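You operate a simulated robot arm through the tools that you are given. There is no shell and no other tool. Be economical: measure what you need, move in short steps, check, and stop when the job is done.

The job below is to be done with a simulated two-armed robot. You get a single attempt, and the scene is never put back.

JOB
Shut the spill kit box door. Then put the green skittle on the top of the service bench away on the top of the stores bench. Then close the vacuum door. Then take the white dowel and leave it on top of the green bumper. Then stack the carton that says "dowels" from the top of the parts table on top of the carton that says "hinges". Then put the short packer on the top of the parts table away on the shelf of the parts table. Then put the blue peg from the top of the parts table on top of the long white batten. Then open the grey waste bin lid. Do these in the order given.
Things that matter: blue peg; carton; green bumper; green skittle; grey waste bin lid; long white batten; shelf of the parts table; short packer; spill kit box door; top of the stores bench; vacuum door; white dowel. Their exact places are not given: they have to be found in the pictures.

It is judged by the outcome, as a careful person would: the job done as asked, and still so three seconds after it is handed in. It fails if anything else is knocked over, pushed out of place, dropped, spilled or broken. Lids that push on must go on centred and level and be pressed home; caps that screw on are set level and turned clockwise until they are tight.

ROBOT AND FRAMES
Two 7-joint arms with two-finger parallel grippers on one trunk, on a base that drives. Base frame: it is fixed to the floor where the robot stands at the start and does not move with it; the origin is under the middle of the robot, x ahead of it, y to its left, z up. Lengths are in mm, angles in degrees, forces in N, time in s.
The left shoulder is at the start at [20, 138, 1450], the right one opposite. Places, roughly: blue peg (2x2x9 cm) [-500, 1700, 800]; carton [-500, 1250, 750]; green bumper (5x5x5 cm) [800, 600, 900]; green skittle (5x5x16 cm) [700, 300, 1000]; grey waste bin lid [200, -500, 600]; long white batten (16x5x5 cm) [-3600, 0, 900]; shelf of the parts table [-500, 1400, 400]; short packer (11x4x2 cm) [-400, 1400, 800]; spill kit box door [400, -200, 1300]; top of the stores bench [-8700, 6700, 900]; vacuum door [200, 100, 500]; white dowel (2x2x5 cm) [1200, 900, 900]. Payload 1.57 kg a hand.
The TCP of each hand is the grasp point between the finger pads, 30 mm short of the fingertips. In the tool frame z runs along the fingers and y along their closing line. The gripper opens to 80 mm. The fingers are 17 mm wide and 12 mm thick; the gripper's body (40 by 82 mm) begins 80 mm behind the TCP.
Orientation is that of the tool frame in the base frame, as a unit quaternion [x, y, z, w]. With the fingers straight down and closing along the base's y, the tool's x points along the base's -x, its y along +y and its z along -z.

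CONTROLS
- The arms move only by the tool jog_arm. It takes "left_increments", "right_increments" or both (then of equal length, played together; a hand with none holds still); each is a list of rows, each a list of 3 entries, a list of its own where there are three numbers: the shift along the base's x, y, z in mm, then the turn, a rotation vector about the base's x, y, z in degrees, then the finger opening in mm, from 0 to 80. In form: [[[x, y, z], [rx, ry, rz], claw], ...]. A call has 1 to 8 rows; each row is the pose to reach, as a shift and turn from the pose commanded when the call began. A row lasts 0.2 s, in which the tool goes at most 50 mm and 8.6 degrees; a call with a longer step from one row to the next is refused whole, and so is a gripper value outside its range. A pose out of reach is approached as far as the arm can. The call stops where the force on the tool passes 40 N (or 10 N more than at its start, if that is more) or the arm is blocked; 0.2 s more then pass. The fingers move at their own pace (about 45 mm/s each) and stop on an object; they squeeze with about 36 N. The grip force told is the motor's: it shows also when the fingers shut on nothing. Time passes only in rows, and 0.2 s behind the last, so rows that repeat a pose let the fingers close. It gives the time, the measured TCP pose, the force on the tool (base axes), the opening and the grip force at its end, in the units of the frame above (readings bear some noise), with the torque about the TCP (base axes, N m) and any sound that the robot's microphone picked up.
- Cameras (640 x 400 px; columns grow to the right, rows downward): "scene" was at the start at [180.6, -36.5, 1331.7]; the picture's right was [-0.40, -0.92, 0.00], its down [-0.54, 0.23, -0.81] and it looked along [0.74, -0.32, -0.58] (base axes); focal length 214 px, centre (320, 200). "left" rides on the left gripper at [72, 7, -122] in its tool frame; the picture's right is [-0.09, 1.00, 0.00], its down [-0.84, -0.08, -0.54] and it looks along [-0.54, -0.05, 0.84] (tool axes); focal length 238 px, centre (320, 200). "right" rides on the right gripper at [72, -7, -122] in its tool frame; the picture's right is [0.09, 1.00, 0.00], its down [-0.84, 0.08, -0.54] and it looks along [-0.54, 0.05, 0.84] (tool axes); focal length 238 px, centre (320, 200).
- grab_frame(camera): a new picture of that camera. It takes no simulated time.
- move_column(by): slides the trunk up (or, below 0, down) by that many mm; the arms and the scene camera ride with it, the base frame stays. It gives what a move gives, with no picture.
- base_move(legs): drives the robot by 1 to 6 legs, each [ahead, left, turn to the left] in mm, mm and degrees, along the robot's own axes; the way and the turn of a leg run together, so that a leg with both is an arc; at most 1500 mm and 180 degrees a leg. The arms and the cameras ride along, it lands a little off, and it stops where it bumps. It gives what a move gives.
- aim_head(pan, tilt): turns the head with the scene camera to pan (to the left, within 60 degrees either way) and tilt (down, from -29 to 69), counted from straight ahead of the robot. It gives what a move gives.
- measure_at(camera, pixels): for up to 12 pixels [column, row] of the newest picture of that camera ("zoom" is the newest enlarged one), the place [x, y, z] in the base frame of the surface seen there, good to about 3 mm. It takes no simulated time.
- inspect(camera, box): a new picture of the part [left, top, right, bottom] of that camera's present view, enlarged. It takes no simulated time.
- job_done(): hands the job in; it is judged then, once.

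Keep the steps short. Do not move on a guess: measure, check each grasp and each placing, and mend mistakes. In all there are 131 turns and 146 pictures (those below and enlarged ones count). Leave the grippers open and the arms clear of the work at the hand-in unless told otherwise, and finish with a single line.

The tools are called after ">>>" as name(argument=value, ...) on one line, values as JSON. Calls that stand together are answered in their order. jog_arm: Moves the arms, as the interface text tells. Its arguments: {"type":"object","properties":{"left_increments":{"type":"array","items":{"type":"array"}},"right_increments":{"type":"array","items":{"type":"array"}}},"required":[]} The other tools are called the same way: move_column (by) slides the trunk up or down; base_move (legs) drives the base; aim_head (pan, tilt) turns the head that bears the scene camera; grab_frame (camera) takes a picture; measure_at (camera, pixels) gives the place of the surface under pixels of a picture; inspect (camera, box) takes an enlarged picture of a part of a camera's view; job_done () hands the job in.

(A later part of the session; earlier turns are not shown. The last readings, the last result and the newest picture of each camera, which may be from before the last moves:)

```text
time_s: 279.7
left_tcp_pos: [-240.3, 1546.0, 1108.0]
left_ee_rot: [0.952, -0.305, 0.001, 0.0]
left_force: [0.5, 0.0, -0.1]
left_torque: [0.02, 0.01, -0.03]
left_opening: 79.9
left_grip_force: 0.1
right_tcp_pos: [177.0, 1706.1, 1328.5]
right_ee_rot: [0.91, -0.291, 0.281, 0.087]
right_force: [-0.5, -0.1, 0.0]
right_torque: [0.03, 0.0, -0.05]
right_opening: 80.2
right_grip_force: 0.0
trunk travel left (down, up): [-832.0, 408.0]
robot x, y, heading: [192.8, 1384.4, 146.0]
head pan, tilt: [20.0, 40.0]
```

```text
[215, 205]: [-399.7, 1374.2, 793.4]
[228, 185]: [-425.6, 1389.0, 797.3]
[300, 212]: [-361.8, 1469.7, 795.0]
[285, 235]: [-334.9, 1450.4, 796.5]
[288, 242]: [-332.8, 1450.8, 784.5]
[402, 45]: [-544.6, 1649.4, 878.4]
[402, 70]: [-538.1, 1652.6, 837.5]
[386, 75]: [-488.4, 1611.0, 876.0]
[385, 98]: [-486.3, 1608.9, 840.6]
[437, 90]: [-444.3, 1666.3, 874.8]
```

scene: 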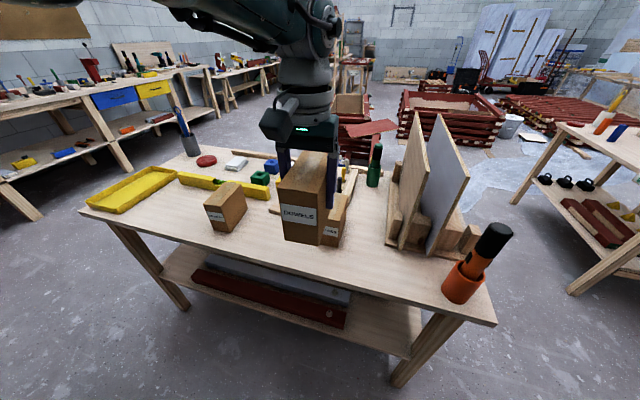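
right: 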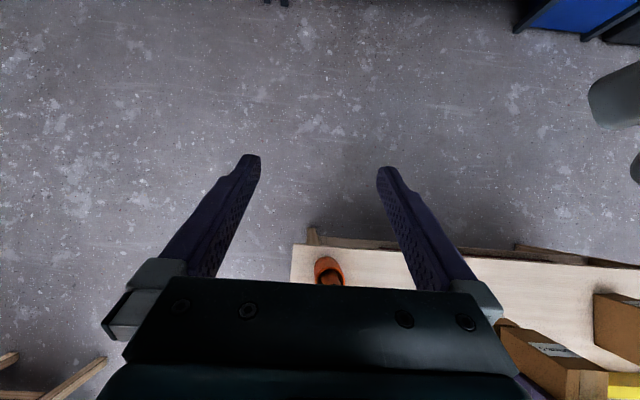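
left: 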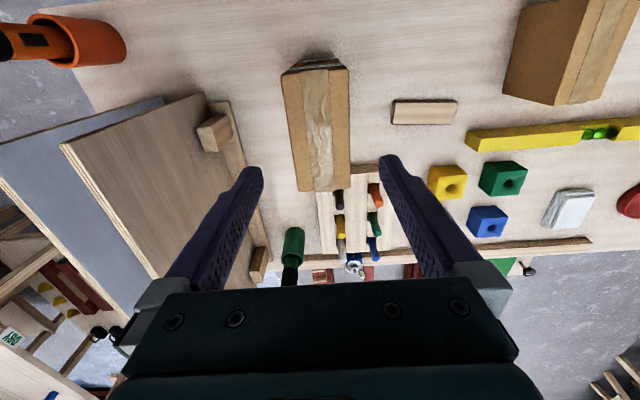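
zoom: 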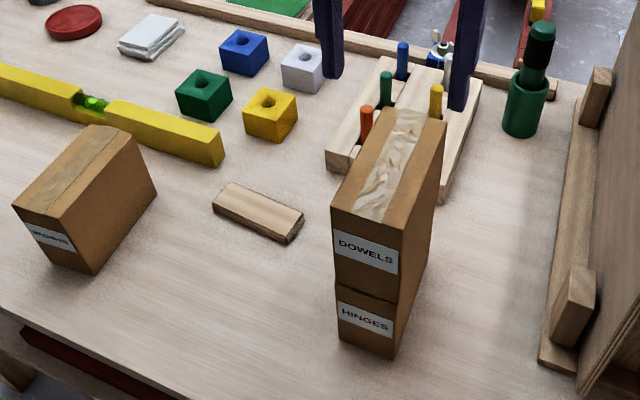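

Packer centre (-381,1421), long axis heading ~50°, top z 797. Before grasping I need to see the shelf below: back off and lower the trunk.

>>> base_move(legs=[[-320, 0, 0]])

>>> move_column(by=-330)

>>> aim_head(pan=0, tilt=32)

>>> grab_frame(camera="scene")

```text
time_s: 281.9
left_tcp_pos: [25.6, 1365.7, 1109.7]
left_ee_rot: [0.952, -0.308, 0.001, 0.0]
left_force: [0.1, -0.5, 0.1]
left_torque: [0.0, 0.02, 0.0]
left_opening: 79.8
left_grip_force: 0.0
right_tcp_pos: [445.6, 1524.9, 1327.8]
right_ee_rot: [0.91, -0.293, 0.281, 0.086]
right_force: [0.3, 0.1, 0.3]
right_torque: [0.01, -0.04, 0.01]
right_opening: 79.9
right_grip_force: 0.1
trunk travel left (down, up): [-832.0, 408.0]
robot x, y, heading: [462.1, 1199.6, 145.5]
head pan, tilt: [20.0, 40.0]
```

```text
time_s: 285.1
left_tcp_pos: [24.7, 1365.4, 779.0]
left_ee_rot: [0.952, -0.308, 0.001, -0.001]
left_force: [-0.3, 0.1, -0.1]
left_torque: [0.0, 0.0, -0.02]
left_opening: 80.3
left_grip_force: 0.3
right_tcp_pos: [444.9, 1525.1, 998.1]
right_ee_rot: [0.909, -0.294, 0.281, 0.087]
right_force: [0.1, 1.7, 0.1]
right_torque: [0.0, -0.01, 0.01]
right_opening: 80.2
right_grip_force: 0.1
trunk travel left (down, up): [-502.0, 738.0]
robot x, y, heading: [459.1, 1202.6, 145.6]
head pan, tilt: [20.0, 40.0]
```

```text
time_s: 285.9
left_tcp_pos: [25.5, 1364.5, 779.6]
left_ee_rot: [0.952, -0.308, 0.001, 0.0]
left_force: [0.0, 0.8, 0.4]
left_torque: [-0.02, 0.01, -0.02]
left_opening: 80.2
left_grip_force: 0.0
right_tcp_pos: [444.1, 1523.6, 997.9]
right_ee_rot: [0.909, -0.294, 0.28, 0.088]
right_force: [-0.1, -0.6, -0.2]
right_torque: [0.01, 0.0, 0.0]
right_opening: 80.1
right_grip_force: 0.1
trunk travel left (down, up): [-502.0, 738.0]
robot x, y, heading: [460.7, 1199.7, 145.4]
head pan, tilt: [0.0, 32.0]
```

```text
69 pictures are left
```

scene: 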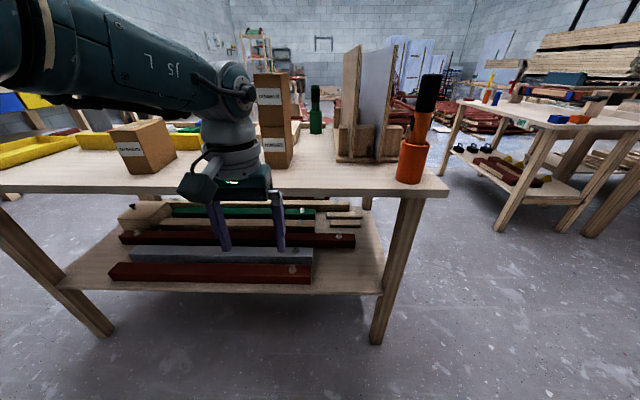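

The shelf has free space at its right end near (345,270). Measure.

>>> measure_at(camera="scene", pixels=[[345, 275], [345, 255], [375, 290], [325, 290], [312, 270], [355, 240], [385, 292], [100, 289], [370, 250], [440, 190], [360, 228], [380, 330]])

>>> inspect(camera="scene", box=[240, 180, 420, 310])

```text
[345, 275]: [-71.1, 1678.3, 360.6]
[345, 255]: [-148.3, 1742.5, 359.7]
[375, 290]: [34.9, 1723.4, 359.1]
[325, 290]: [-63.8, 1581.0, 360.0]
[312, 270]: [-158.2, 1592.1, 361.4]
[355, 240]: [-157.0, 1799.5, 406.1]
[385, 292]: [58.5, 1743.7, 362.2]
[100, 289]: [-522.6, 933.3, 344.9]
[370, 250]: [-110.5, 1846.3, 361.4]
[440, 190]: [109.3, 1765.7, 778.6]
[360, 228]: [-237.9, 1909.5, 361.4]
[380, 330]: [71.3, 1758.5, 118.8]
```

```text
3.08 times, centred on (330, 245) of scene
```

zoom: 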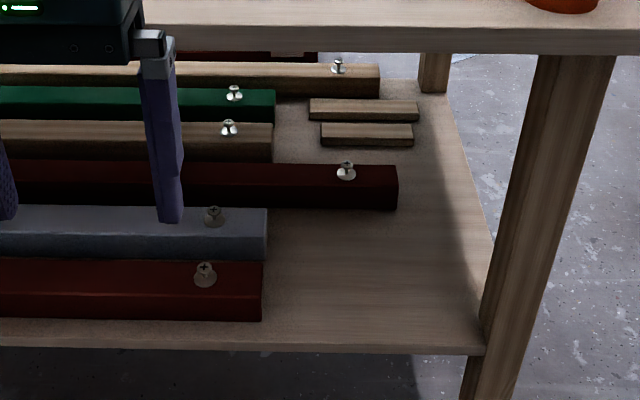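

Shelf top is z 360, with a free area t≈380–580 right of the battens. Plan: grasp the packer across its width with fingers vertical, which needs the hand yawed ~86°. Raise the trunk and test that yaw in free air.

>>> move_column(by=230)

>>> jog_arm(left_increments=[[[0, 0, 0], [0, 0, 8], 80], [[0, 0, 0], [0, 0, 16], 80], [[0, 0, 0], [0, 0, 24], 80], [[0, 0, 0], [0, 0, 32], 80], [[0, 0, 0], [0, 0, 40], 80], [[0, 0, 0], [0, 0, 48], 80], [[0, 0, 0], [0, 0, 56], 80], [[0, 0, 0], [0, 0, 64], 80]])

>>> jog_arm(left_increments=[[[0, 0, 0], [0, 0, 8], 80], [[0, 0, 0], [0, 0, 16], 80], [[0, 0, 0], [0, 0, 22], 80]])

```text
time_s: 288.4
left_tcp_pos: [25.2, 1364.5, 1008.5]
left_ee_rot: [0.952, -0.307, 0.001, 0.0]
left_force: [0.6, -0.1, -0.2]
left_torque: [-0.03, 0.0, 0.01]
left_opening: 79.8
left_grip_force: 0.0
right_tcp_pos: [444.0, 1523.0, 1229.0]
right_ee_rot: [0.91, -0.293, 0.28, 0.087]
right_force: [0.1, 0.5, 0.1]
right_torque: [0.01, 0.01, 0.03]
right_opening: 79.6
right_grip_force: 0.0
trunk travel left (down, up): [-732.0, 508.0]
robot x, y, heading: [460.9, 1199.9, 145.5]
head pan, tilt: [0.0, 32.0]
```

```text
time_s: 290.2
left_tcp_pos: [25.7, 1364.9, 1008.9]
left_ee_rot: [0.97, 0.245, 0.001, 0.0]
left_force: [0.4, -0.3, -1.3]
left_torque: [0.03, 0.01, 0.02]
left_opening: 80.0
left_grip_force: 0.0
right_tcp_pos: [444.2, 1524.6, 1229.5]
right_ee_rot: [0.91, -0.293, 0.281, 0.088]
right_force: [0.0, 0.1, 0.6]
right_torque: [-0.03, 0.0, 0.04]
right_opening: 80.1
right_grip_force: 0.0
trunk travel left (down, up): [-732.0, 508.0]
robot x, y, heading: [458.8, 1201.9, 145.5]
head pan, tilt: [0.0, 32.0]
```

```text
time_s: 291.0
left_tcp_pos: [24.8, 1365.4, 1009.3]
left_ee_rot: [0.905, 0.425, 0.001, 0.0]
left_force: [0.0, 0.3, -0.2]
left_torque: [0.0, -0.01, 0.02]
left_opening: 80.2
left_grip_force: 0.0
right_tcp_pos: [444.4, 1524.4, 1228.2]
right_ee_rot: [0.909, -0.295, 0.281, 0.089]
right_force: [-0.9, -0.4, -0.3]
right_torque: [0.01, 0.02, -0.03]
right_opening: 80.1
right_grip_force: 0.0
trunk travel left (down, up): [-732.0, 508.0]
robot x, y, heading: [461.3, 1200.5, 145.4]
head pan, tilt: [0.0, 32.0]
```

Yaw works (closing line at 140°). Drive so the hand is over the packer.

>>> base_move(legs=[[0, 185, 0], [366, 0, 0]])

>>> grab_frame(camera="left")

```text
time_s: 294.4
left_tcp_pos: [-375.5, 1425.1, 1009.3]
left_ee_rot: [0.907, 0.421, 0.0, 0.0]
left_force: [-0.4, 0.2, 0.0]
left_torque: [-0.01, -0.01, 0.01]
left_opening: 80.0
left_grip_force: 0.0
right_tcp_pos: [45.5, 1582.8, 1228.8]
right_ee_rot: [0.909, -0.296, 0.281, 0.088]
right_force: [0.0, 0.2, 0.6]
right_torque: [0.0, 0.02, 0.0]
right_opening: 80.0
right_grip_force: 0.1
trunk travel left (down, up): [-732.0, 508.0]
robot x, y, heading: [58.0, 1259.1, 145.1]
head pan, tilt: [0.0, 32.0]
```

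```text
67 pictures are left
```

left: 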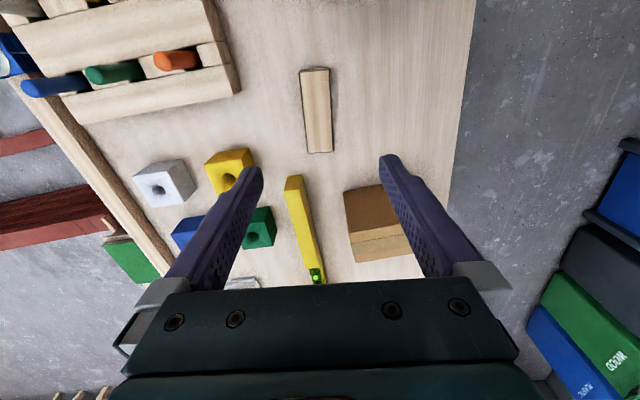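

>>> measure_at(camera="left", pixels=[[303, 74], [327, 72], [309, 148], [329, 148], [317, 110], [305, 110], [328, 110], [362, 192]])

```text
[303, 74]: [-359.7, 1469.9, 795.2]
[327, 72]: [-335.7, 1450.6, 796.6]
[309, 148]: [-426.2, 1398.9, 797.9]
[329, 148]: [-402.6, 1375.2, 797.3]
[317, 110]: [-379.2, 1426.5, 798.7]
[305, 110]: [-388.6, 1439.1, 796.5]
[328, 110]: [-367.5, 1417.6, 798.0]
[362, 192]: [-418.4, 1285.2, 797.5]
```

Packer centre (-381,1423.5). Adjust by (-5.5,-1.5) and -2°, then lower.

>>> jog_arm(left_increments=[[[-5, -1.5, 0], [0, 0, -2], 64]])

>>> move_column(by=-180)

>>> grab_frame(camera="left")

```text
time_s: 294.8
left_tcp_pos: [-377.1, 1423.0, 1009.2]
left_ee_rot: [0.914, 0.405, 0.002, -0.001]
left_force: [0.1, 0.5, 0.9]
left_torque: [-0.01, 0.03, -0.01]
left_opening: 63.8
left_grip_force: 0.0
right_tcp_pos: [44.7, 1582.4, 1228.8]
right_ee_rot: [0.909, -0.296, 0.28, 0.089]
right_force: [0.7, -0.1, 0.4]
right_torque: [-0.03, -0.01, 0.02]
right_opening: 80.1
right_grip_force: 0.0
trunk travel left (down, up): [-732.0, 508.0]
robot x, y, heading: [60.1, 1254.5, 145.2]
head pan, tilt: [0.0, 32.0]
```

```text
time_s: 296.8
left_tcp_pos: [-379.0, 1422.1, 829.2]
left_ee_rot: [0.914, 0.406, 0.001, 0.0]
left_force: [0.6, -0.4, 0.3]
left_torque: [-0.06, -0.01, 0.0]
left_opening: 63.9
left_grip_force: 0.0
right_tcp_pos: [46.6, 1583.4, 1048.9]
right_ee_rot: [0.909, -0.295, 0.281, 0.088]
right_force: [-0.8, 0.4, 0.0]
right_torque: [0.04, 0.03, 0.01]
right_opening: 79.9
right_grip_force: 0.0
trunk travel left (down, up): [-552.0, 688.0]
robot x, y, heading: [59.0, 1253.0, 145.3]
head pan, tilt: [0.0, 32.0]
```

```text
66 pictures are left
```

left: 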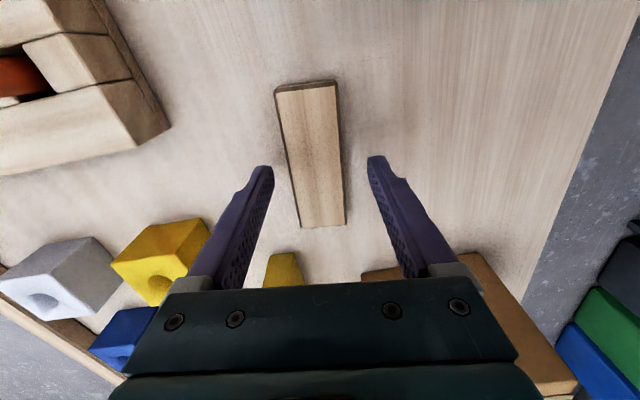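

Aligned. Lower 16 mm and close.

>>> move_column(by=-16)

>>> jog_arm(left_increments=[[[0, 0, 0], [0, 0, 0], 45], [[0, 0, 0], [0, 0, 0], 30], [[0, 0, 0], [0, 0, 0], 25], [[0, 0, 0], [0, 0, 0], 25]])

>>> grab_frame(camera="left")

```text
time_s: 297.4
left_tcp_pos: [-378.5, 1423.4, 812.8]
left_ee_rot: [0.914, 0.406, 0.001, 0.0]
left_force: [0.6, -0.6, -1.0]
left_torque: [0.0, 0.01, 0.02]
left_opening: 64.0
left_grip_force: 0.2
right_tcp_pos: [45.3, 1582.3, 1033.1]
right_ee_rot: [0.909, -0.296, 0.281, 0.088]
right_force: [-0.4, 1.6, 0.7]
right_torque: [0.03, -0.02, 0.01]
right_opening: 80.0
right_grip_force: 0.1
trunk travel left (down, up): [-536.0, 704.0]
robot x, y, heading: [54.7, 1256.0, 145.2]
head pan, tilt: [0.0, 32.0]
```

```text
time_s: 298.4
left_tcp_pos: [-378.5, 1421.9, 812.8]
left_ee_rot: [0.914, 0.406, 0.001, 0.0]
left_force: [-0.3, 0.7, 0.5]
left_torque: [0.02, 0.01, -0.03]
left_opening: 39.1
left_grip_force: 35.2
right_tcp_pos: [45.1, 1583.0, 1033.1]
right_ee_rot: [0.909, -0.297, 0.28, 0.089]
right_force: [-0.1, -0.1, 0.4]
right_torque: [0.0, -0.02, 0.01]
right_opening: 80.1
right_grip_force: 0.0
trunk travel left (down, up): [-536.0, 704.0]
robot x, y, heading: [58.2, 1257.8, 145.3]
head pan, tilt: [0.0, 32.0]
```

```text
65 pictures are left
```

left: 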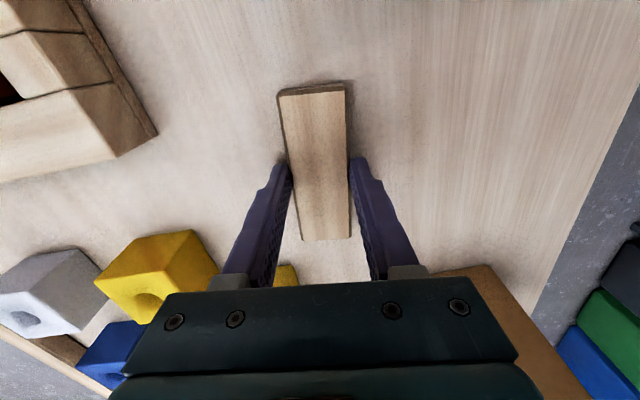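

Packer gripped at 39 mm. Lift, back away, move right to the free shelf end, then lower in front of the table.

>>> move_column(by=200)

>>> base_move(legs=[[-420, 0, 0], [0, -358, 0]])

>>> move_column(by=-400)

>>> move_column(by=-198)

>>> aim_head(pan=10, tilt=15)

>>> grab_frame(camera="scene")

>>> grab_frame(camera="left")

```text
time_s: 300.6
left_tcp_pos: [-378.7, 1422.1, 1014.1]
left_ee_rot: [0.914, 0.405, 0.001, 0.0]
left_force: [0.5, 0.3, -0.2]
left_torque: [0.02, 0.01, -0.02]
left_opening: 38.5
left_grip_force: 35.9
right_tcp_pos: [44.4, 1583.6, 1233.4]
right_ee_rot: [0.908, -0.297, 0.281, 0.089]
right_force: [0.5, 0.5, 0.0]
right_torque: [0.01, -0.02, -0.01]
right_opening: 80.0
right_grip_force: 0.0
trunk travel left (down, up): [-736.0, 504.0]
robot x, y, heading: [61.7, 1258.9, 145.3]
head pan, tilt: [0.0, 32.0]
```

```text
time_s: 305.0
left_tcp_pos: [159.8, 1476.9, 1014.0]
left_ee_rot: [0.913, 0.407, 0.001, 0.0]
left_force: [0.6, 1.5, -0.7]
left_torque: [-0.01, -0.01, -0.02]
left_opening: 38.7
left_grip_force: 36.0
right_tcp_pos: [584.3, 1637.6, 1232.7]
right_ee_rot: [0.909, -0.295, 0.28, 0.087]
right_force: [-1.2, 0.2, 0.4]
right_torque: [0.01, 0.04, 0.02]
right_opening: 80.0
right_grip_force: 0.0
trunk travel left (down, up): [-736.0, 504.0]
robot x, y, heading: [600.1, 1312.6, 145.3]
head pan, tilt: [0.0, 32.0]
```

```text
time_s: 308.9
left_tcp_pos: [160.1, 1476.1, 613.0]
left_ee_rot: [0.914, 0.405, 0.001, 0.0]
left_force: [-0.5, 0.0, -1.5]
left_torque: [0.0, 0.0, -0.01]
left_opening: 38.6
left_grip_force: 37.1
right_tcp_pos: [583.6, 1638.7, 832.5]
right_ee_rot: [0.909, -0.296, 0.281, 0.088]
right_force: [0.5, 0.6, -0.7]
right_torque: [0.02, 0.0, -0.01]
right_opening: 80.0
right_grip_force: 0.1
trunk travel left (down, up): [-336.0, 904.0]
robot x, y, heading: [599.0, 1315.6, 145.6]
head pan, tilt: [0.0, 32.0]
```

```text
time_s: 311.0
left_tcp_pos: [161.1, 1476.9, 414.5]
left_ee_rot: [0.913, 0.407, 0.001, 0.0]
left_force: [0.0, -0.5, -0.2]
left_torque: [0.01, 0.0, 0.05]
left_opening: 38.7
left_grip_force: 35.5
right_tcp_pos: [583.9, 1638.6, 634.6]
right_ee_rot: [0.909, -0.295, 0.28, 0.088]
right_force: [-0.1, -0.5, -0.5]
right_torque: [0.01, -0.03, 0.02]
right_opening: 79.9
right_grip_force: 0.0
trunk travel left (down, up): [-138.0, 1102.0]
robot x, y, heading: [597.5, 1316.5, 145.6]
head pan, tilt: [0.0, 32.0]
```

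```text
time_s: 311.8
left_tcp_pos: [160.4, 1476.5, 415.0]
left_ee_rot: [0.914, 0.407, 0.001, 0.001]
left_force: [0.3, 0.3, -0.2]
left_torque: [0.03, 0.01, -0.02]
left_opening: 39.0
left_grip_force: 35.4
right_tcp_pos: [584.1, 1638.5, 634.9]
right_ee_rot: [0.909, -0.295, 0.28, 0.088]
right_force: [-0.4, 0.4, -0.3]
right_torque: [0.0, 0.0, 0.01]
right_opening: 80.0
right_grip_force: 0.1
trunk travel left (down, up): [-138.0, 1102.0]
robot x, y, heading: [598.5, 1313.3, 145.4]
head pan, tilt: [10.0, 15.0]
```

```text
64 pictures are left
```

scene: 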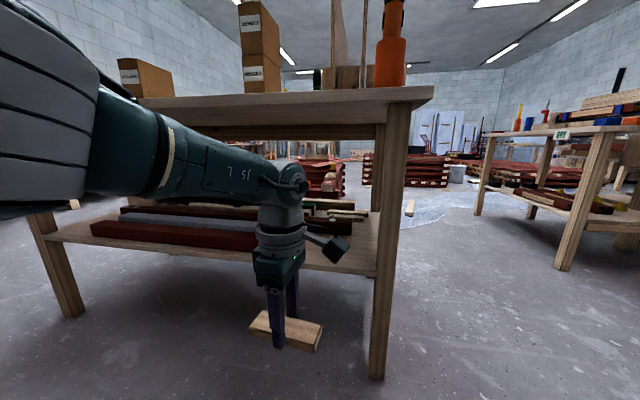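

```text
63 pictures are left
```

left: 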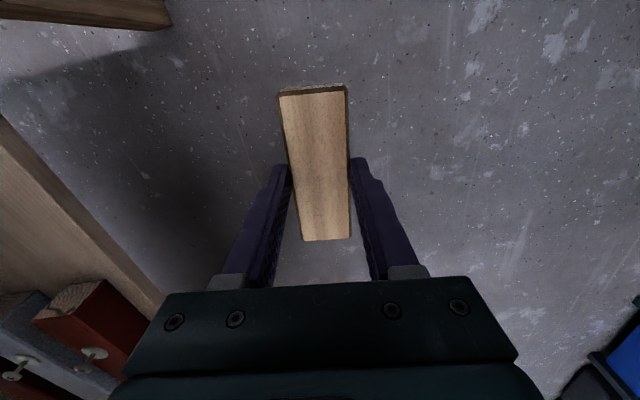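

Measure the arm's height against the table's underside.

>>> measure_at(camera="scene", pixels=[[290, 163], [250, 150], [200, 128], [160, 112], [120, 92], [350, 105], [395, 104], [300, 118], [330, 260], [370, 272], [270, 262], [250, 238]])

```text
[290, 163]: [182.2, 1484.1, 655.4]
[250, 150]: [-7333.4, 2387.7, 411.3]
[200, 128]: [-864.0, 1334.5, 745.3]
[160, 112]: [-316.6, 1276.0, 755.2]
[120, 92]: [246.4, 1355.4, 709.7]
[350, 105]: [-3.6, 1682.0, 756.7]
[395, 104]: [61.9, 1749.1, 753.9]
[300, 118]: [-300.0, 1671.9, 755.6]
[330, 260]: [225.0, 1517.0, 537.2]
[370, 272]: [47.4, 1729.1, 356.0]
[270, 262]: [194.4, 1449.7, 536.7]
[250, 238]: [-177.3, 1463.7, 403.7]
```

Clearance under the top is ~60 mm. Drive forward 286 to bring the packer over the shelf.

>>> base_move(legs=[[286, -3, 0]])

>>> grab_frame(camera="scene")

>>> grab_frame(camera="left")

```text
time_s: 313.8
left_tcp_pos: [-71.8, 1641.7, 415.8]
left_ee_rot: [0.914, 0.407, 0.0, 0.0]
left_force: [0.5, 0.2, -0.6]
left_torque: [0.01, -0.03, 0.01]
left_opening: 38.8
left_grip_force: 36.1
right_tcp_pos: [350.9, 1802.7, 635.0]
right_ee_rot: [0.909, -0.295, 0.282, 0.088]
right_force: [-0.2, -1.1, 0.5]
right_torque: [-0.01, -0.02, -0.03]
right_opening: 79.8
right_grip_force: 0.1
trunk travel left (down, up): [-138.0, 1102.0]
robot x, y, heading: [365.9, 1480.1, 145.4]
head pan, tilt: [10.0, 15.0]
```

```text
62 pictures are left
```

scene: 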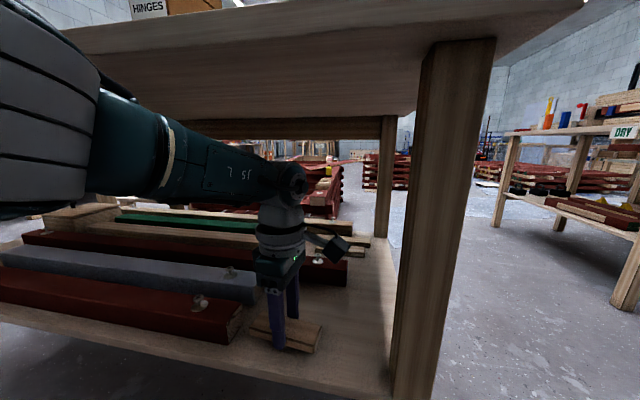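

```text
61 pictures are left
```

left: 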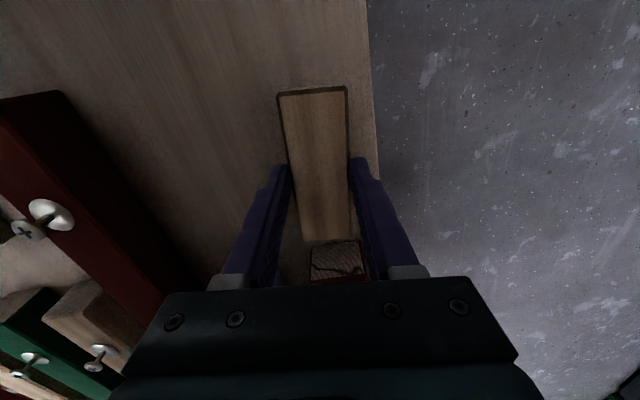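

Check margins: shelf edge at left-view col ~370 and the red batten end at (338,245).

>>> measure_at(camera="left", pixels=[[360, 60], [365, 100], [368, 140], [335, 244], [362, 244], [312, 246], [250, 150], [347, 90], [348, 145], [345, 236]])

```text
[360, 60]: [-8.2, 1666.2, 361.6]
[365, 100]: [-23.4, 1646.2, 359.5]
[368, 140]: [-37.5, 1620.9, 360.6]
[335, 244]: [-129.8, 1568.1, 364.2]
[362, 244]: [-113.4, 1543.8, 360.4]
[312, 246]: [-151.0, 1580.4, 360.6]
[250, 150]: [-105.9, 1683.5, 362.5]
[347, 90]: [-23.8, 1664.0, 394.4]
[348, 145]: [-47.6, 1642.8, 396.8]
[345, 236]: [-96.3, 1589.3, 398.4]
```

Packer's near side is only ~15–30 mm inside the shelf edge; move 35 mm further in and 8 mm right, then lower.

>>> base_move(legs=[[35, -8, 0]])

>>> jog_arm(left_increments=[[[0, 0, -6], [0, 0, 0], 25], [[0, 0, -12], [0, 0, 0], 25], [[0, 0, -17], [0, 0, 0], 25], [[0, 0, -19], [0, 0, 0], 25], [[0, 0, -21], [0, 0, 0], 25]])

```text
time_s: 314.7
left_tcp_pos: [-94.3, 1664.0, 414.8]
left_ee_rot: [0.914, 0.406, 0.001, 0.001]
left_force: [-1.6, 0.7, -0.4]
left_torque: [0.02, 0.0, 0.02]
left_opening: 38.5
left_grip_force: 36.3
right_tcp_pos: [329.6, 1828.6, 634.2]
right_ee_rot: [0.909, -0.294, 0.282, 0.088]
right_force: [0.5, -0.5, -0.4]
right_torque: [0.02, 0.01, 0.0]
right_opening: 80.0
right_grip_force: 0.1
trunk travel left (down, up): [-138.0, 1102.0]
robot x, y, heading: [342.0, 1501.7, 145.1]
head pan, tilt: [10.0, 15.0]
```

```text
time_s: 315.9
left_tcp_pos: [-92.7, 1663.8, 399.0]
left_ee_rot: [0.914, 0.407, 0.0, -0.001]
left_force: [0.2, -0.5, -0.1]
left_torque: [-0.01, -0.03, 0.01]
left_opening: 38.5
left_grip_force: 36.5
left hand out of reach, approached as far as the arm can: row 2, 3, 4, 5
right_tcp_pos: [326.5, 1831.2, 634.7]
right_ee_rot: [0.909, -0.294, 0.281, 0.088]
right_force: [0.8, 1.0, -0.5]
right_torque: [0.0, 0.0, -0.01]
right_opening: 80.0
right_grip_force: 0.1
trunk travel left (down, up): [-138.0, 1102.0]
robot x, y, heading: [340.1, 1504.6, 145.3]
head pan, tilt: [10.0, 15.0]
```

At reach limit; lower the last few mm by the trunk.

>>> move_column(by=-5)

>>> inspect(camera="scene", box=[220, 240, 380, 380])

```text
time_s: 316.4
left_tcp_pos: [-92.7, 1664.6, 393.5]
left_ee_rot: [0.913, 0.407, 0.001, 0.0]
left_force: [1.0, -1.1, 2.4]
left_torque: [0.0, 0.0, -0.04]
left_opening: 38.8
left_grip_force: 36.1
right_tcp_pos: [326.0, 1828.2, 629.6]
right_ee_rot: [0.909, -0.295, 0.281, 0.088]
right_force: [0.0, -0.6, -0.1]
right_torque: [0.0, 0.0, -0.03]
right_opening: 80.1
right_grip_force: 0.1
trunk travel left (down, up): [-133.0, 1107.0]
robot x, y, heading: [345.8, 1507.9, 145.1]
head pan, tilt: [10.0, 15.0]
```

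```text
2.86 times, centred on (300, 310) of scene
```

zoom: 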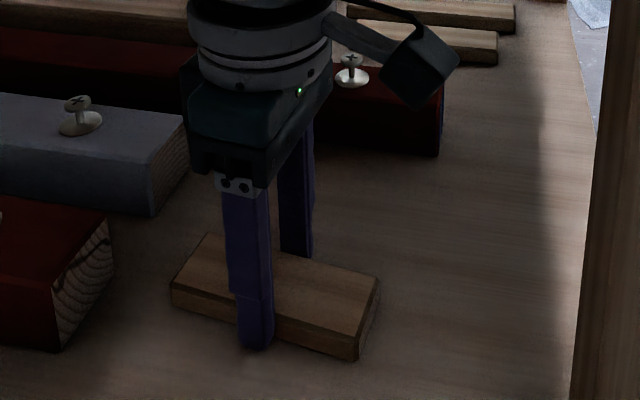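

Just touching. Open, raise 30 mm (still clear of the table top), and back out.

>>> jog_arm(left_increments=[[[0, 0, 0], [0, 0, 0], 45], [[0, 0, 0], [0, 0, 0], 60], [[0, 0, 0], [0, 0, 0], 60]])

>>> move_column(by=32)

>>> base_move(legs=[[-400, 0, 0]])

>>> grab_frame(camera="scene")

```text
time_s: 317.2
left_tcp_pos: [-93.1, 1664.1, 393.4]
left_ee_rot: [0.913, 0.407, 0.001, 0.0]
left_force: [-0.2, 0.4, -0.1]
left_torque: [-0.01, 0.02, -0.01]
left_opening: 60.3
left_grip_force: 0.1
right_tcp_pos: [325.9, 1828.8, 629.8]
right_ee_rot: [0.909, -0.295, 0.281, 0.087]
right_force: [-0.6, 0.4, -0.2]
right_torque: [-0.01, -0.02, 0.0]
right_opening: 80.1
right_grip_force: 0.1
trunk travel left (down, up): [-133.0, 1107.0]
robot x, y, heading: [340.5, 1500.3, 145.7]
head pan, tilt: [10.0, 15.0]
```

```text
time_s: 318.0
left_tcp_pos: [-91.8, 1664.2, 424.8]
left_ee_rot: [0.913, 0.407, 0.001, 0.001]
left_force: [-0.3, -0.6, -0.1]
left_torque: [0.02, -0.02, -0.01]
left_opening: 60.0
left_grip_force: 0.0
right_tcp_pos: [326.8, 1829.3, 661.2]
right_ee_rot: [0.909, -0.295, 0.28, 0.088]
right_force: [0.3, 0.3, 0.4]
right_torque: [-0.01, -0.02, 0.02]
right_opening: 80.0
right_grip_force: 0.0
trunk travel left (down, up): [-165.0, 1075.0]
robot x, y, heading: [341.9, 1505.6, 145.4]
head pan, tilt: [10.0, 15.0]
```

```text
time_s: 320.5
left_tcp_pos: [248.8, 1430.7, 425.0]
left_ee_rot: [0.915, 0.403, 0.0, 0.001]
left_force: [-0.1, 0.2, -0.2]
left_torque: [-0.03, 0.04, 0.01]
left_opening: 60.2
left_grip_force: 0.0
right_tcp_pos: [669.2, 1592.1, 661.8]
right_ee_rot: [0.908, -0.298, 0.28, 0.09]
right_force: [-1.2, -0.7, 0.2]
right_torque: [-0.01, -0.01, 0.0]
right_opening: 79.8
right_grip_force: 0.1
trunk travel left (down, up): [-165.0, 1075.0]
robot x, y, heading: [682.7, 1269.0, 144.9]
head pan, tilt: [10.0, 15.0]
```

```text
59 pictures are left
```

scene: 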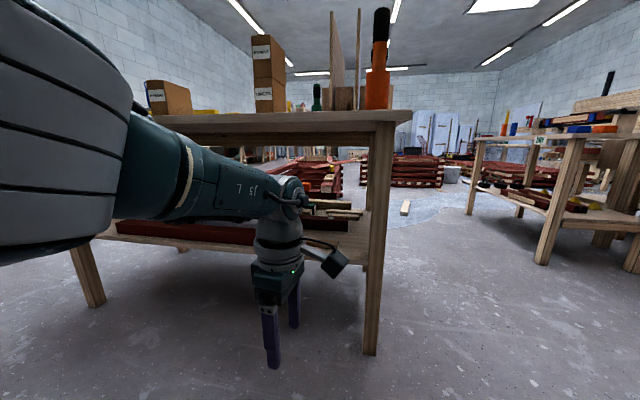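

The packer is placed. For the peg (d≈464 mm in from the front edge) I need access from the table's rear. Raise the trunk and look over the table.

>>> move_column(by=400)

>>> move_column(by=350)

>>> aim_head(pan=10, tilt=25)

>>> grab_frame(camera="scene")

```text
time_s: 324.4
left_tcp_pos: [248.8, 1428.7, 825.3]
left_ee_rot: [0.915, 0.402, 0.001, -0.001]
left_force: [0.1, -0.1, 0.2]
left_torque: [-0.03, -0.02, -0.03]
left_opening: 60.0
left_grip_force: 0.0
right_tcp_pos: [669.0, 1591.9, 1062.8]
right_ee_rot: [0.908, -0.298, 0.28, 0.088]
right_force: [0.8, -0.5, 0.3]
right_torque: [0.0, 0.01, 0.02]
right_opening: 79.9
right_grip_force: 0.0
trunk travel left (down, up): [-565.0, 675.0]
robot x, y, heading: [682.3, 1269.1, 145.0]
head pan, tilt: [10.0, 15.0]
```

```text
time_s: 327.8
left_tcp_pos: [248.6, 1429.4, 1174.8]
left_ee_rot: [0.915, 0.403, 0.0, -0.001]
left_force: [-1.1, 0.2, 0.0]
left_torque: [-0.02, 0.02, -0.04]
left_opening: 60.0
left_grip_force: 0.0
right_tcp_pos: [670.3, 1592.8, 1412.9]
right_ee_rot: [0.908, -0.298, 0.28, 0.089]
right_force: [0.0, 0.6, 0.0]
right_torque: [0.01, -0.01, 0.01]
right_opening: 80.1
right_grip_force: 0.0
trunk travel left (down, up): [-915.0, 325.0]
robot x, y, heading: [680.1, 1265.1, 144.7]
head pan, tilt: [10.0, 15.0]
```

```text
time_s: 328.5
left_tcp_pos: [248.9, 1429.6, 1174.3]
left_ee_rot: [0.916, 0.402, 0.001, -0.001]
left_force: [0.9, -0.2, -0.6]
left_torque: [-0.01, -0.03, -0.03]
left_opening: 60.0
left_grip_force: 0.1
right_tcp_pos: [670.0, 1592.9, 1412.1]
right_ee_rot: [0.908, -0.299, 0.28, 0.089]
right_force: [-0.9, -0.5, -0.2]
right_torque: [0.03, -0.02, -0.01]
right_opening: 80.2
right_grip_force: 0.1
trunk travel left (down, up): [-915.0, 325.0]
robot x, y, heading: [679.8, 1266.4, 144.9]
head pan, tilt: [10.0, 25.0]
```

```text
58 pictures are left
```

scene: 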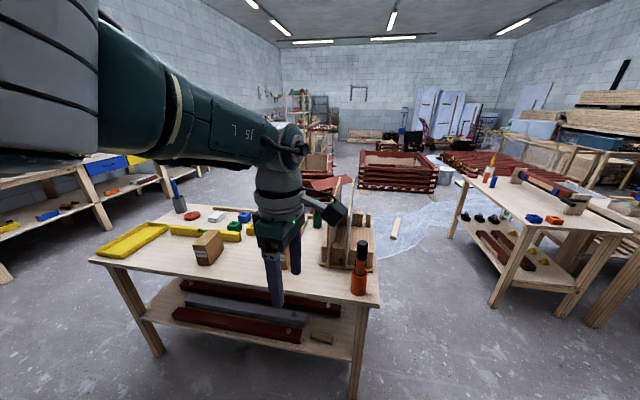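

The packer lies on the shelf (322,338). Measure positions of the crates, sheet and stick behind the table.

>>> measure_at(camera="scene", pixels=[[370, 190], [425, 188], [395, 235], [380, 255], [375, 220], [440, 230], [455, 270], [320, 185], [345, 185], [330, 170], [305, 188], [430, 205]])

>>> inspect(camera="scene", box=[280, 130, 480, 270])

```text
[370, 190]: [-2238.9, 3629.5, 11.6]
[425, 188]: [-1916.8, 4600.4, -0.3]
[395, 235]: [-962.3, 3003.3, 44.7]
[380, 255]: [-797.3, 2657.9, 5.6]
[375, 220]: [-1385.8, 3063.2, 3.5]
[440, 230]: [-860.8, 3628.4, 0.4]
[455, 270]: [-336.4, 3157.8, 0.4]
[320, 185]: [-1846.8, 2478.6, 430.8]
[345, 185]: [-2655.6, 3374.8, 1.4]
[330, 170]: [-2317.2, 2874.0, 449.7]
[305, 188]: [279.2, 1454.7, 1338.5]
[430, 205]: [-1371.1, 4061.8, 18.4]
```

```text
2.86 times, centred on (380, 200) of scene
```

zoom: 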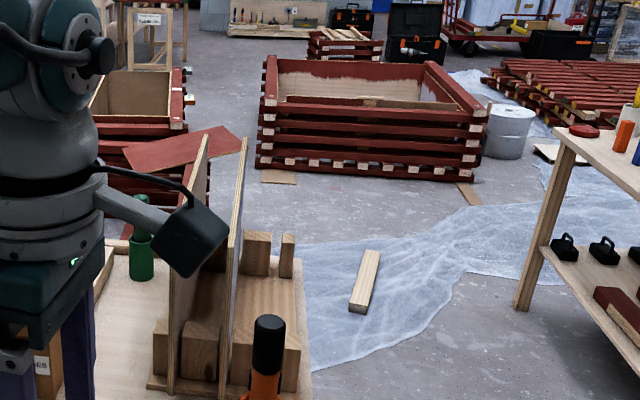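

Space behind the table is ~1.3 m free. I'll go round its right end: right 366, forward 1640, left 870, then turn round.

>>> base_move(legs=[[0, -366, 0], [820, 0, 0], [817, 0, 0], [0, 870, 0], [0, 0, 180]])

>>> aim_head(pan=10, tilt=40)

>>> grab_frame(camera="scene")

```text
time_s: 350.2
left_tcp_pos: [-526.5, 1610.4, 1175.2]
left_ee_rot: [-0.379, 0.925, 0.0, -0.001]
left_force: [0.1, 0.0, 0.6]
left_torque: [-0.01, -0.02, -0.01]
left_opening: 60.0
left_grip_force: 0.0
right_tcp_pos: [-956.0, 1471.0, 1411.4]
right_ee_rot: [0.322, 0.9, 0.097, -0.278]
right_force: [-0.1, -0.2, -0.1]
right_torque: [0.01, -0.02, 0.0]
right_opening: 79.9
right_grip_force: 0.0
trunk travel left (down, up): [-915.0, 325.0]
robot x, y, heading: [-952.9, 1792.3, -38.1]
head pan, tilt: [10.0, 25.0]
```

```text
time_s: 350.9
left_tcp_pos: [-525.3, 1610.9, 1175.3]
left_ee_rot: [-0.378, 0.926, 0.0, -0.001]
left_force: [1.1, 0.3, -0.1]
left_torque: [0.0, -0.02, 0.0]
left_opening: 60.1
left_grip_force: 0.0
right_tcp_pos: [-955.7, 1469.6, 1412.8]
right_ee_rot: [0.321, 0.9, 0.096, -0.279]
right_force: [-1.3, 0.7, 0.4]
right_torque: [0.0, 0.0, 0.0]
right_opening: 80.0
right_grip_force: 0.0
trunk travel left (down, up): [-915.0, 325.0]
robot x, y, heading: [-954.1, 1796.3, -38.2]
head pan, tilt: [10.0, 40.0]
```

```text
56 pictures are left
```

scene: 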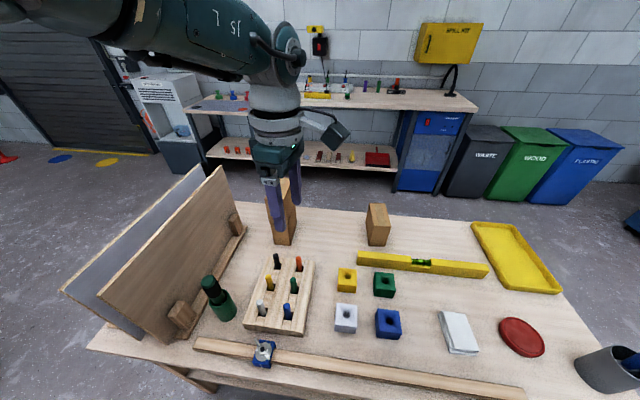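

Now facing the table's rear, with the pegboard close. Zoom on the pegs.

>>> inspect(camera="scene", box=[220, 230, 340, 350])

>>> measure_at(camera="zoom", pixels=[[358, 250], [357, 262], [362, 285], [345, 310], [260, 250], [385, 190], [270, 395], [290, 390], [425, 130], [345, 160], [300, 180], [350, 230]])

```text
3.33 times, centred on (280, 290) of scene
```

zoom: 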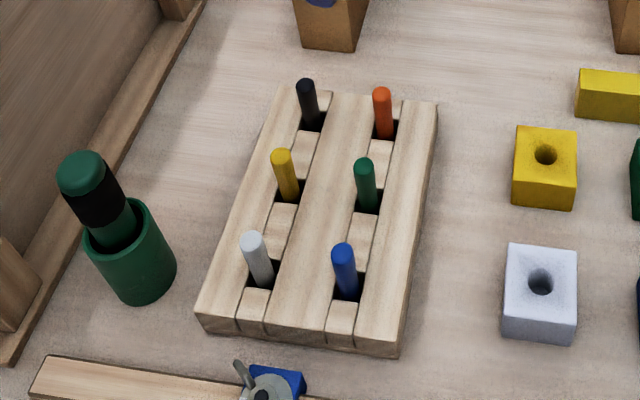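

```text
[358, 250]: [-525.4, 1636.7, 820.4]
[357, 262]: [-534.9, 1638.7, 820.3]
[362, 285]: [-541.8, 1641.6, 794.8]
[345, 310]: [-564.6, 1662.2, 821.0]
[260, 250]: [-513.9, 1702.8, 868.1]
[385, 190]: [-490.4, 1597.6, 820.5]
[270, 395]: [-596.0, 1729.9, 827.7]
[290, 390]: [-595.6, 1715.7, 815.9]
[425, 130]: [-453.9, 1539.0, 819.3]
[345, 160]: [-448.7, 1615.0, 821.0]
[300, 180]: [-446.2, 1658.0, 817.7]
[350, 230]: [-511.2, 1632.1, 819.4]
```

>>> measure_at(camera="zoom", pixels=[[343, 250], [342, 260], [344, 270], [347, 285], [335, 262], [352, 262], [365, 170], [366, 195]])

>>> grab_frame(camera="left")

```text
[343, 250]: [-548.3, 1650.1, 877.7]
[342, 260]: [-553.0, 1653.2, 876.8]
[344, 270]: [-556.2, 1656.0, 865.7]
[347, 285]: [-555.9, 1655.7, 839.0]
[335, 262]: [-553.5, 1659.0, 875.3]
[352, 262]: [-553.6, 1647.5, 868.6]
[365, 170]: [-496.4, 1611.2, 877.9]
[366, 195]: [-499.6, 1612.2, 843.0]
```

```text
54 pictures are left
```

left: 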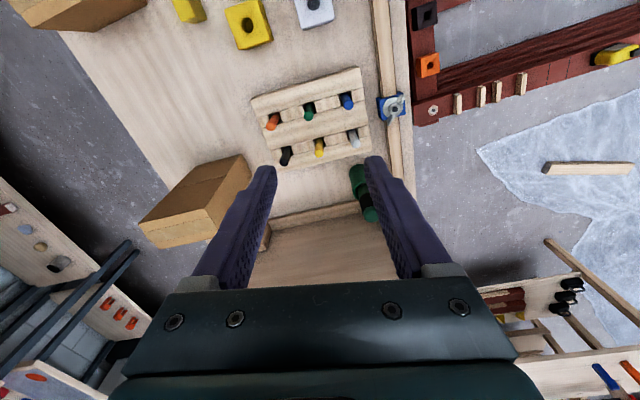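

Peg axis ≈ (-547,1652), top z 878, rack top z 820. Shift the base to bring the TCP over it and narrow the fingers.

>>> base_move(legs=[[-42.6, 18.6, 0]])

>>> jog_arm(left_increments=[[[0, 0, 0], [0, 0, 0], 40], [[0, 0, 0], [0, 0, 0], 36]])

>>> move_column(by=-210)

>>> grab_frame(camera="left")

```text
time_s: 351.9
left_tcp_pos: [-549.4, 1651.1, 1175.8]
left_ee_rot: [-0.378, 0.926, 0.0, -0.001]
left_force: [-0.7, 1.0, 0.2]
left_torque: [-0.01, 0.01, -0.02]
left_opening: 59.8
left_grip_force: 0.1
right_tcp_pos: [-978.0, 1510.8, 1411.6]
right_ee_rot: [0.322, 0.9, 0.096, -0.279]
right_force: [0.5, 0.7, 0.3]
right_torque: [0.01, -0.05, 0.02]
right_opening: 79.9
right_grip_force: 0.1
trunk travel left (down, up): [-915.0, 325.0]
robot x, y, heading: [-973.8, 1833.3, -38.2]
head pan, tilt: [10.0, 40.0]
```

```text
time_s: 352.5
left_tcp_pos: [-549.6, 1650.0, 1176.2]
left_ee_rot: [-0.379, 0.926, 0.0, -0.001]
left_force: [1.5, 0.0, 0.6]
left_torque: [0.0, 0.01, 0.01]
left_opening: 36.1
left_grip_force: 0.1
right_tcp_pos: [-977.5, 1511.3, 1412.6]
right_ee_rot: [0.322, 0.9, 0.096, -0.277]
right_force: [0.5, -0.7, -0.8]
right_torque: [-0.02, -0.01, 0.01]
right_opening: 80.1
right_grip_force: 0.1
trunk travel left (down, up): [-915.0, 325.0]
robot x, y, heading: [-974.3, 1835.0, -38.3]
head pan, tilt: [10.0, 40.0]
```

```text
time_s: 354.7
left_tcp_pos: [-548.0, 1650.8, 965.2]
left_ee_rot: [-0.38, 0.925, 0.0, -0.001]
left_force: [-1.0, 0.1, -0.1]
left_torque: [-0.01, 0.03, 0.01]
left_opening: 36.1
left_grip_force: 0.0
right_tcp_pos: [-976.8, 1511.7, 1202.1]
right_ee_rot: [0.322, 0.9, 0.096, -0.278]
right_force: [-0.7, 1.2, 0.6]
right_torque: [-0.03, -0.01, 0.02]
right_opening: 80.0
right_grip_force: 0.0
trunk travel left (down, up): [-705.0, 535.0]
robot x, y, heading: [-970.7, 1838.8, -38.3]
head pan, tilt: [10.0, 40.0]
```

```text
53 pictures are left
```

left: 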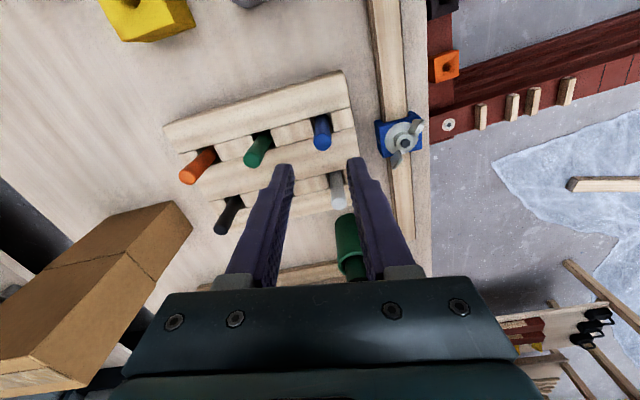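

Peg top at (323,146), predicted (320,143): good. Check the green-handled tool near the hand for clearance.

>>> measure_at(camera="left", pixels=[[345, 225], [352, 262], [340, 270], [338, 180], [338, 205], [322, 143], [323, 130], [400, 140]])

>>> grab_frame(camera="scene")

```text
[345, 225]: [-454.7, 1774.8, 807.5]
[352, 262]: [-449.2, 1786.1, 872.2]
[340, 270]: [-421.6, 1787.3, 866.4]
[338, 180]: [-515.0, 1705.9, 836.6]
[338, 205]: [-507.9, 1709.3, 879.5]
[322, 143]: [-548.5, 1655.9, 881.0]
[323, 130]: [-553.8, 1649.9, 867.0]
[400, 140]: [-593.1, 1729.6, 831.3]
```

```text
52 pictures are left
```

scene: 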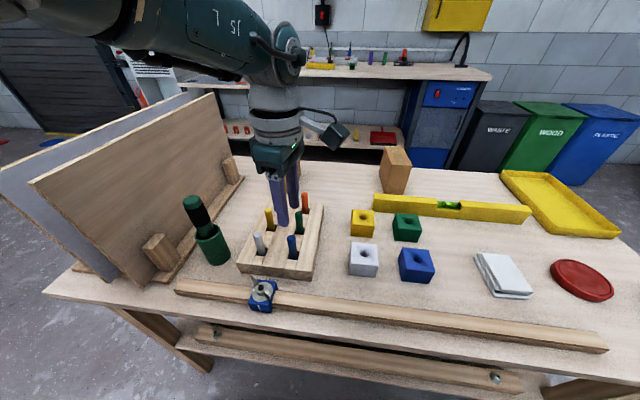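

Clear. Lower 110 mm and close on the peg.

>>> move_column(by=-110)

>>> jog_arm(left_increments=[[[0, 2, 0], [0, 0, 0], 25], [[0, 2, 0], [0, 0, 0], 12], [[0, 2, 0], [0, 0, 0], 8], [[0, 2, 0], [0, 0, 0], 8]])

>>> grab_frame(camera="left")

```text
time_s: 356.1
left_tcp_pos: [-546.9, 1651.4, 855.1]
left_ee_rot: [-0.378, 0.926, 0.0, -0.001]
left_force: [0.7, -0.2, 0.0]
left_torque: [-0.03, -0.01, -0.01]
left_opening: 36.1
left_grip_force: 0.1
right_tcp_pos: [-977.5, 1511.6, 1092.1]
right_ee_rot: [0.322, 0.9, 0.096, -0.278]
right_force: [-0.8, 0.0, 1.0]
right_torque: [0.01, 0.01, 0.02]
right_opening: 80.0
right_grip_force: 0.0
trunk travel left (down, up): [-595.0, 645.0]
robot x, y, heading: [-972.9, 1834.2, -38.2]
head pan, tilt: [10.0, 40.0]
```

```text
time_s: 357.1
left_tcp_pos: [-548.5, 1653.0, 855.3]
left_ee_rot: [-0.379, 0.925, 0.0, 0.0]
left_force: [-0.1, 0.8, 0.1]
left_torque: [-0.04, 0.01, -0.03]
left_opening: 15.2
left_grip_force: 30.5
right_tcp_pos: [-978.5, 1511.2, 1090.4]
right_ee_rot: [0.322, 0.9, 0.096, -0.277]
right_force: [-0.5, -0.6, -0.2]
right_torque: [-0.02, 0.0, -0.05]
right_opening: 79.9
right_grip_force: 0.0
trunk travel left (down, up): [-595.0, 645.0]
robot x, y, heading: [-970.1, 1831.5, -38.1]
head pan, tilt: [10.0, 40.0]
```

```text
51 pictures are left
```

left: 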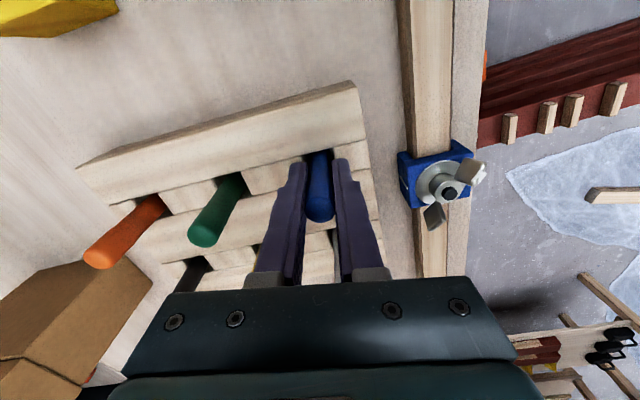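

Peg gripped. Lift straight up.

>>> move_column(by=60)

>>> move_column(by=200)

>>> inspect(camera="scene", box=[190, 100, 350, 280])

>>> grab_frame(camera="left")

```text
time_s: 358.1
left_tcp_pos: [-548.7, 1653.7, 915.6]
left_ee_rot: [-0.379, 0.925, 0.0, -0.001]
left_force: [0.3, 0.2, 0.3]
left_torque: [0.01, -0.01, 0.0]
left_opening: 15.3
left_grip_force: 31.8
right_tcp_pos: [-978.0, 1511.1, 1152.4]
right_ee_rot: [0.322, 0.9, 0.096, -0.277]
right_force: [0.0, 0.4, 0.7]
right_torque: [0.01, 0.0, -0.01]
right_opening: 79.9
right_grip_force: 0.0
trunk travel left (down, up): [-655.0, 585.0]
robot x, y, heading: [-974.5, 1837.2, -38.2]
head pan, tilt: [10.0, 40.0]
```

```text
time_s: 360.3
left_tcp_pos: [-547.9, 1652.7, 1115.7]
left_ee_rot: [-0.379, 0.926, 0.0, 0.0]
left_force: [0.8, 0.5, -0.2]
left_torque: [-0.02, -0.01, 0.0]
left_opening: 15.3
left_grip_force: 31.1
right_tcp_pos: [-977.1, 1510.9, 1351.4]
right_ee_rot: [0.322, 0.9, 0.096, -0.278]
right_force: [-0.4, 0.3, 0.1]
right_torque: [-0.02, -0.04, 0.0]
right_opening: 79.9
right_grip_force: 0.0
trunk travel left (down, up): [-855.0, 385.0]
robot x, y, heading: [-976.0, 1833.2, -38.2]
head pan, tilt: [10.0, 40.0]
```

```text
2.22 times, centred on (270, 190) of scene
```

zoom: 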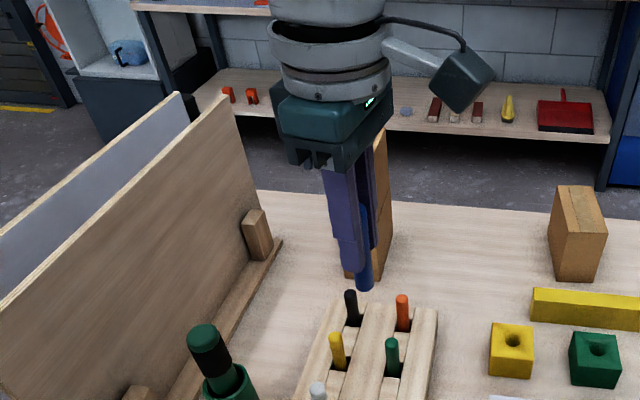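

```text
49 pictures are left
```

left: 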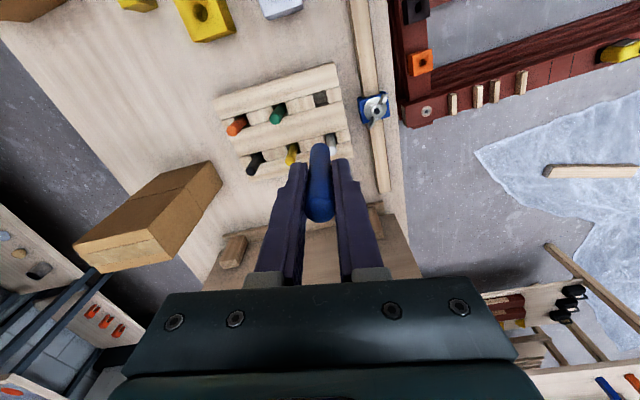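

Peg held. Now to the long white batten near (-3600,0). Back off, turn right, and drive across the aisle.

>>> base_move(legs=[[-250, 0, 0], [0, 0, -113], [870, 0, 0], [870, 0, 0]])

>>> aim_head(pan=10, tilt=20)

>>> grab_frame(camera="scene")

```text
time_s: 375.2
left_tcp_pos: [-3034.1, 892.9, 1115.9]
left_ee_rot: [0.58, 0.815, 0.002, 0.0]
left_force: [-0.4, -0.2, -0.5]
left_torque: [0.03, 0.01, -0.03]
left_opening: 15.3
left_grip_force: 31.2
right_tcp_pos: [-2978.4, 1342.3, 1351.7]
right_ee_rot: [0.933, 0.21, 0.286, -0.068]
right_force: [0.4, -0.1, 0.3]
right_torque: [-0.01, 0.03, -0.02]
right_opening: 80.3
right_grip_force: 0.1
trunk travel left (down, up): [-855.0, 385.0]
robot x, y, heading: [-2685.0, 1197.6, -153.6]
head pan, tilt: [10.0, 40.0]
```

```text
time_s: 376.0
left_tcp_pos: [-3032.8, 892.5, 1115.3]
left_ee_rot: [0.579, 0.815, 0.001, -0.001]
left_force: [-0.5, 0.3, 0.2]
left_torque: [0.03, 0.03, -0.02]
left_opening: 14.9
left_grip_force: 31.7
right_tcp_pos: [-2979.0, 1341.0, 1351.9]
right_ee_rot: [0.932, 0.21, 0.286, -0.068]
right_force: [-0.1, 0.3, -0.3]
right_torque: [0.0, 0.0, -0.02]
right_opening: 80.1
right_grip_force: 0.0
trunk travel left (down, up): [-855.0, 385.0]
robot x, y, heading: [-2684.2, 1199.3, -153.5]
head pan, tilt: [10.0, 20.0]
```

```text
48 pictures are left
```

scene: 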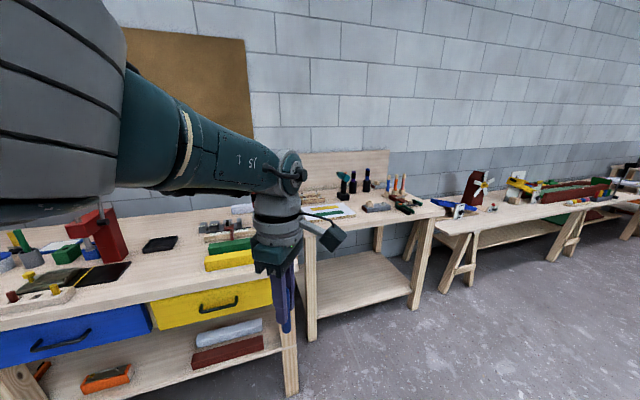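

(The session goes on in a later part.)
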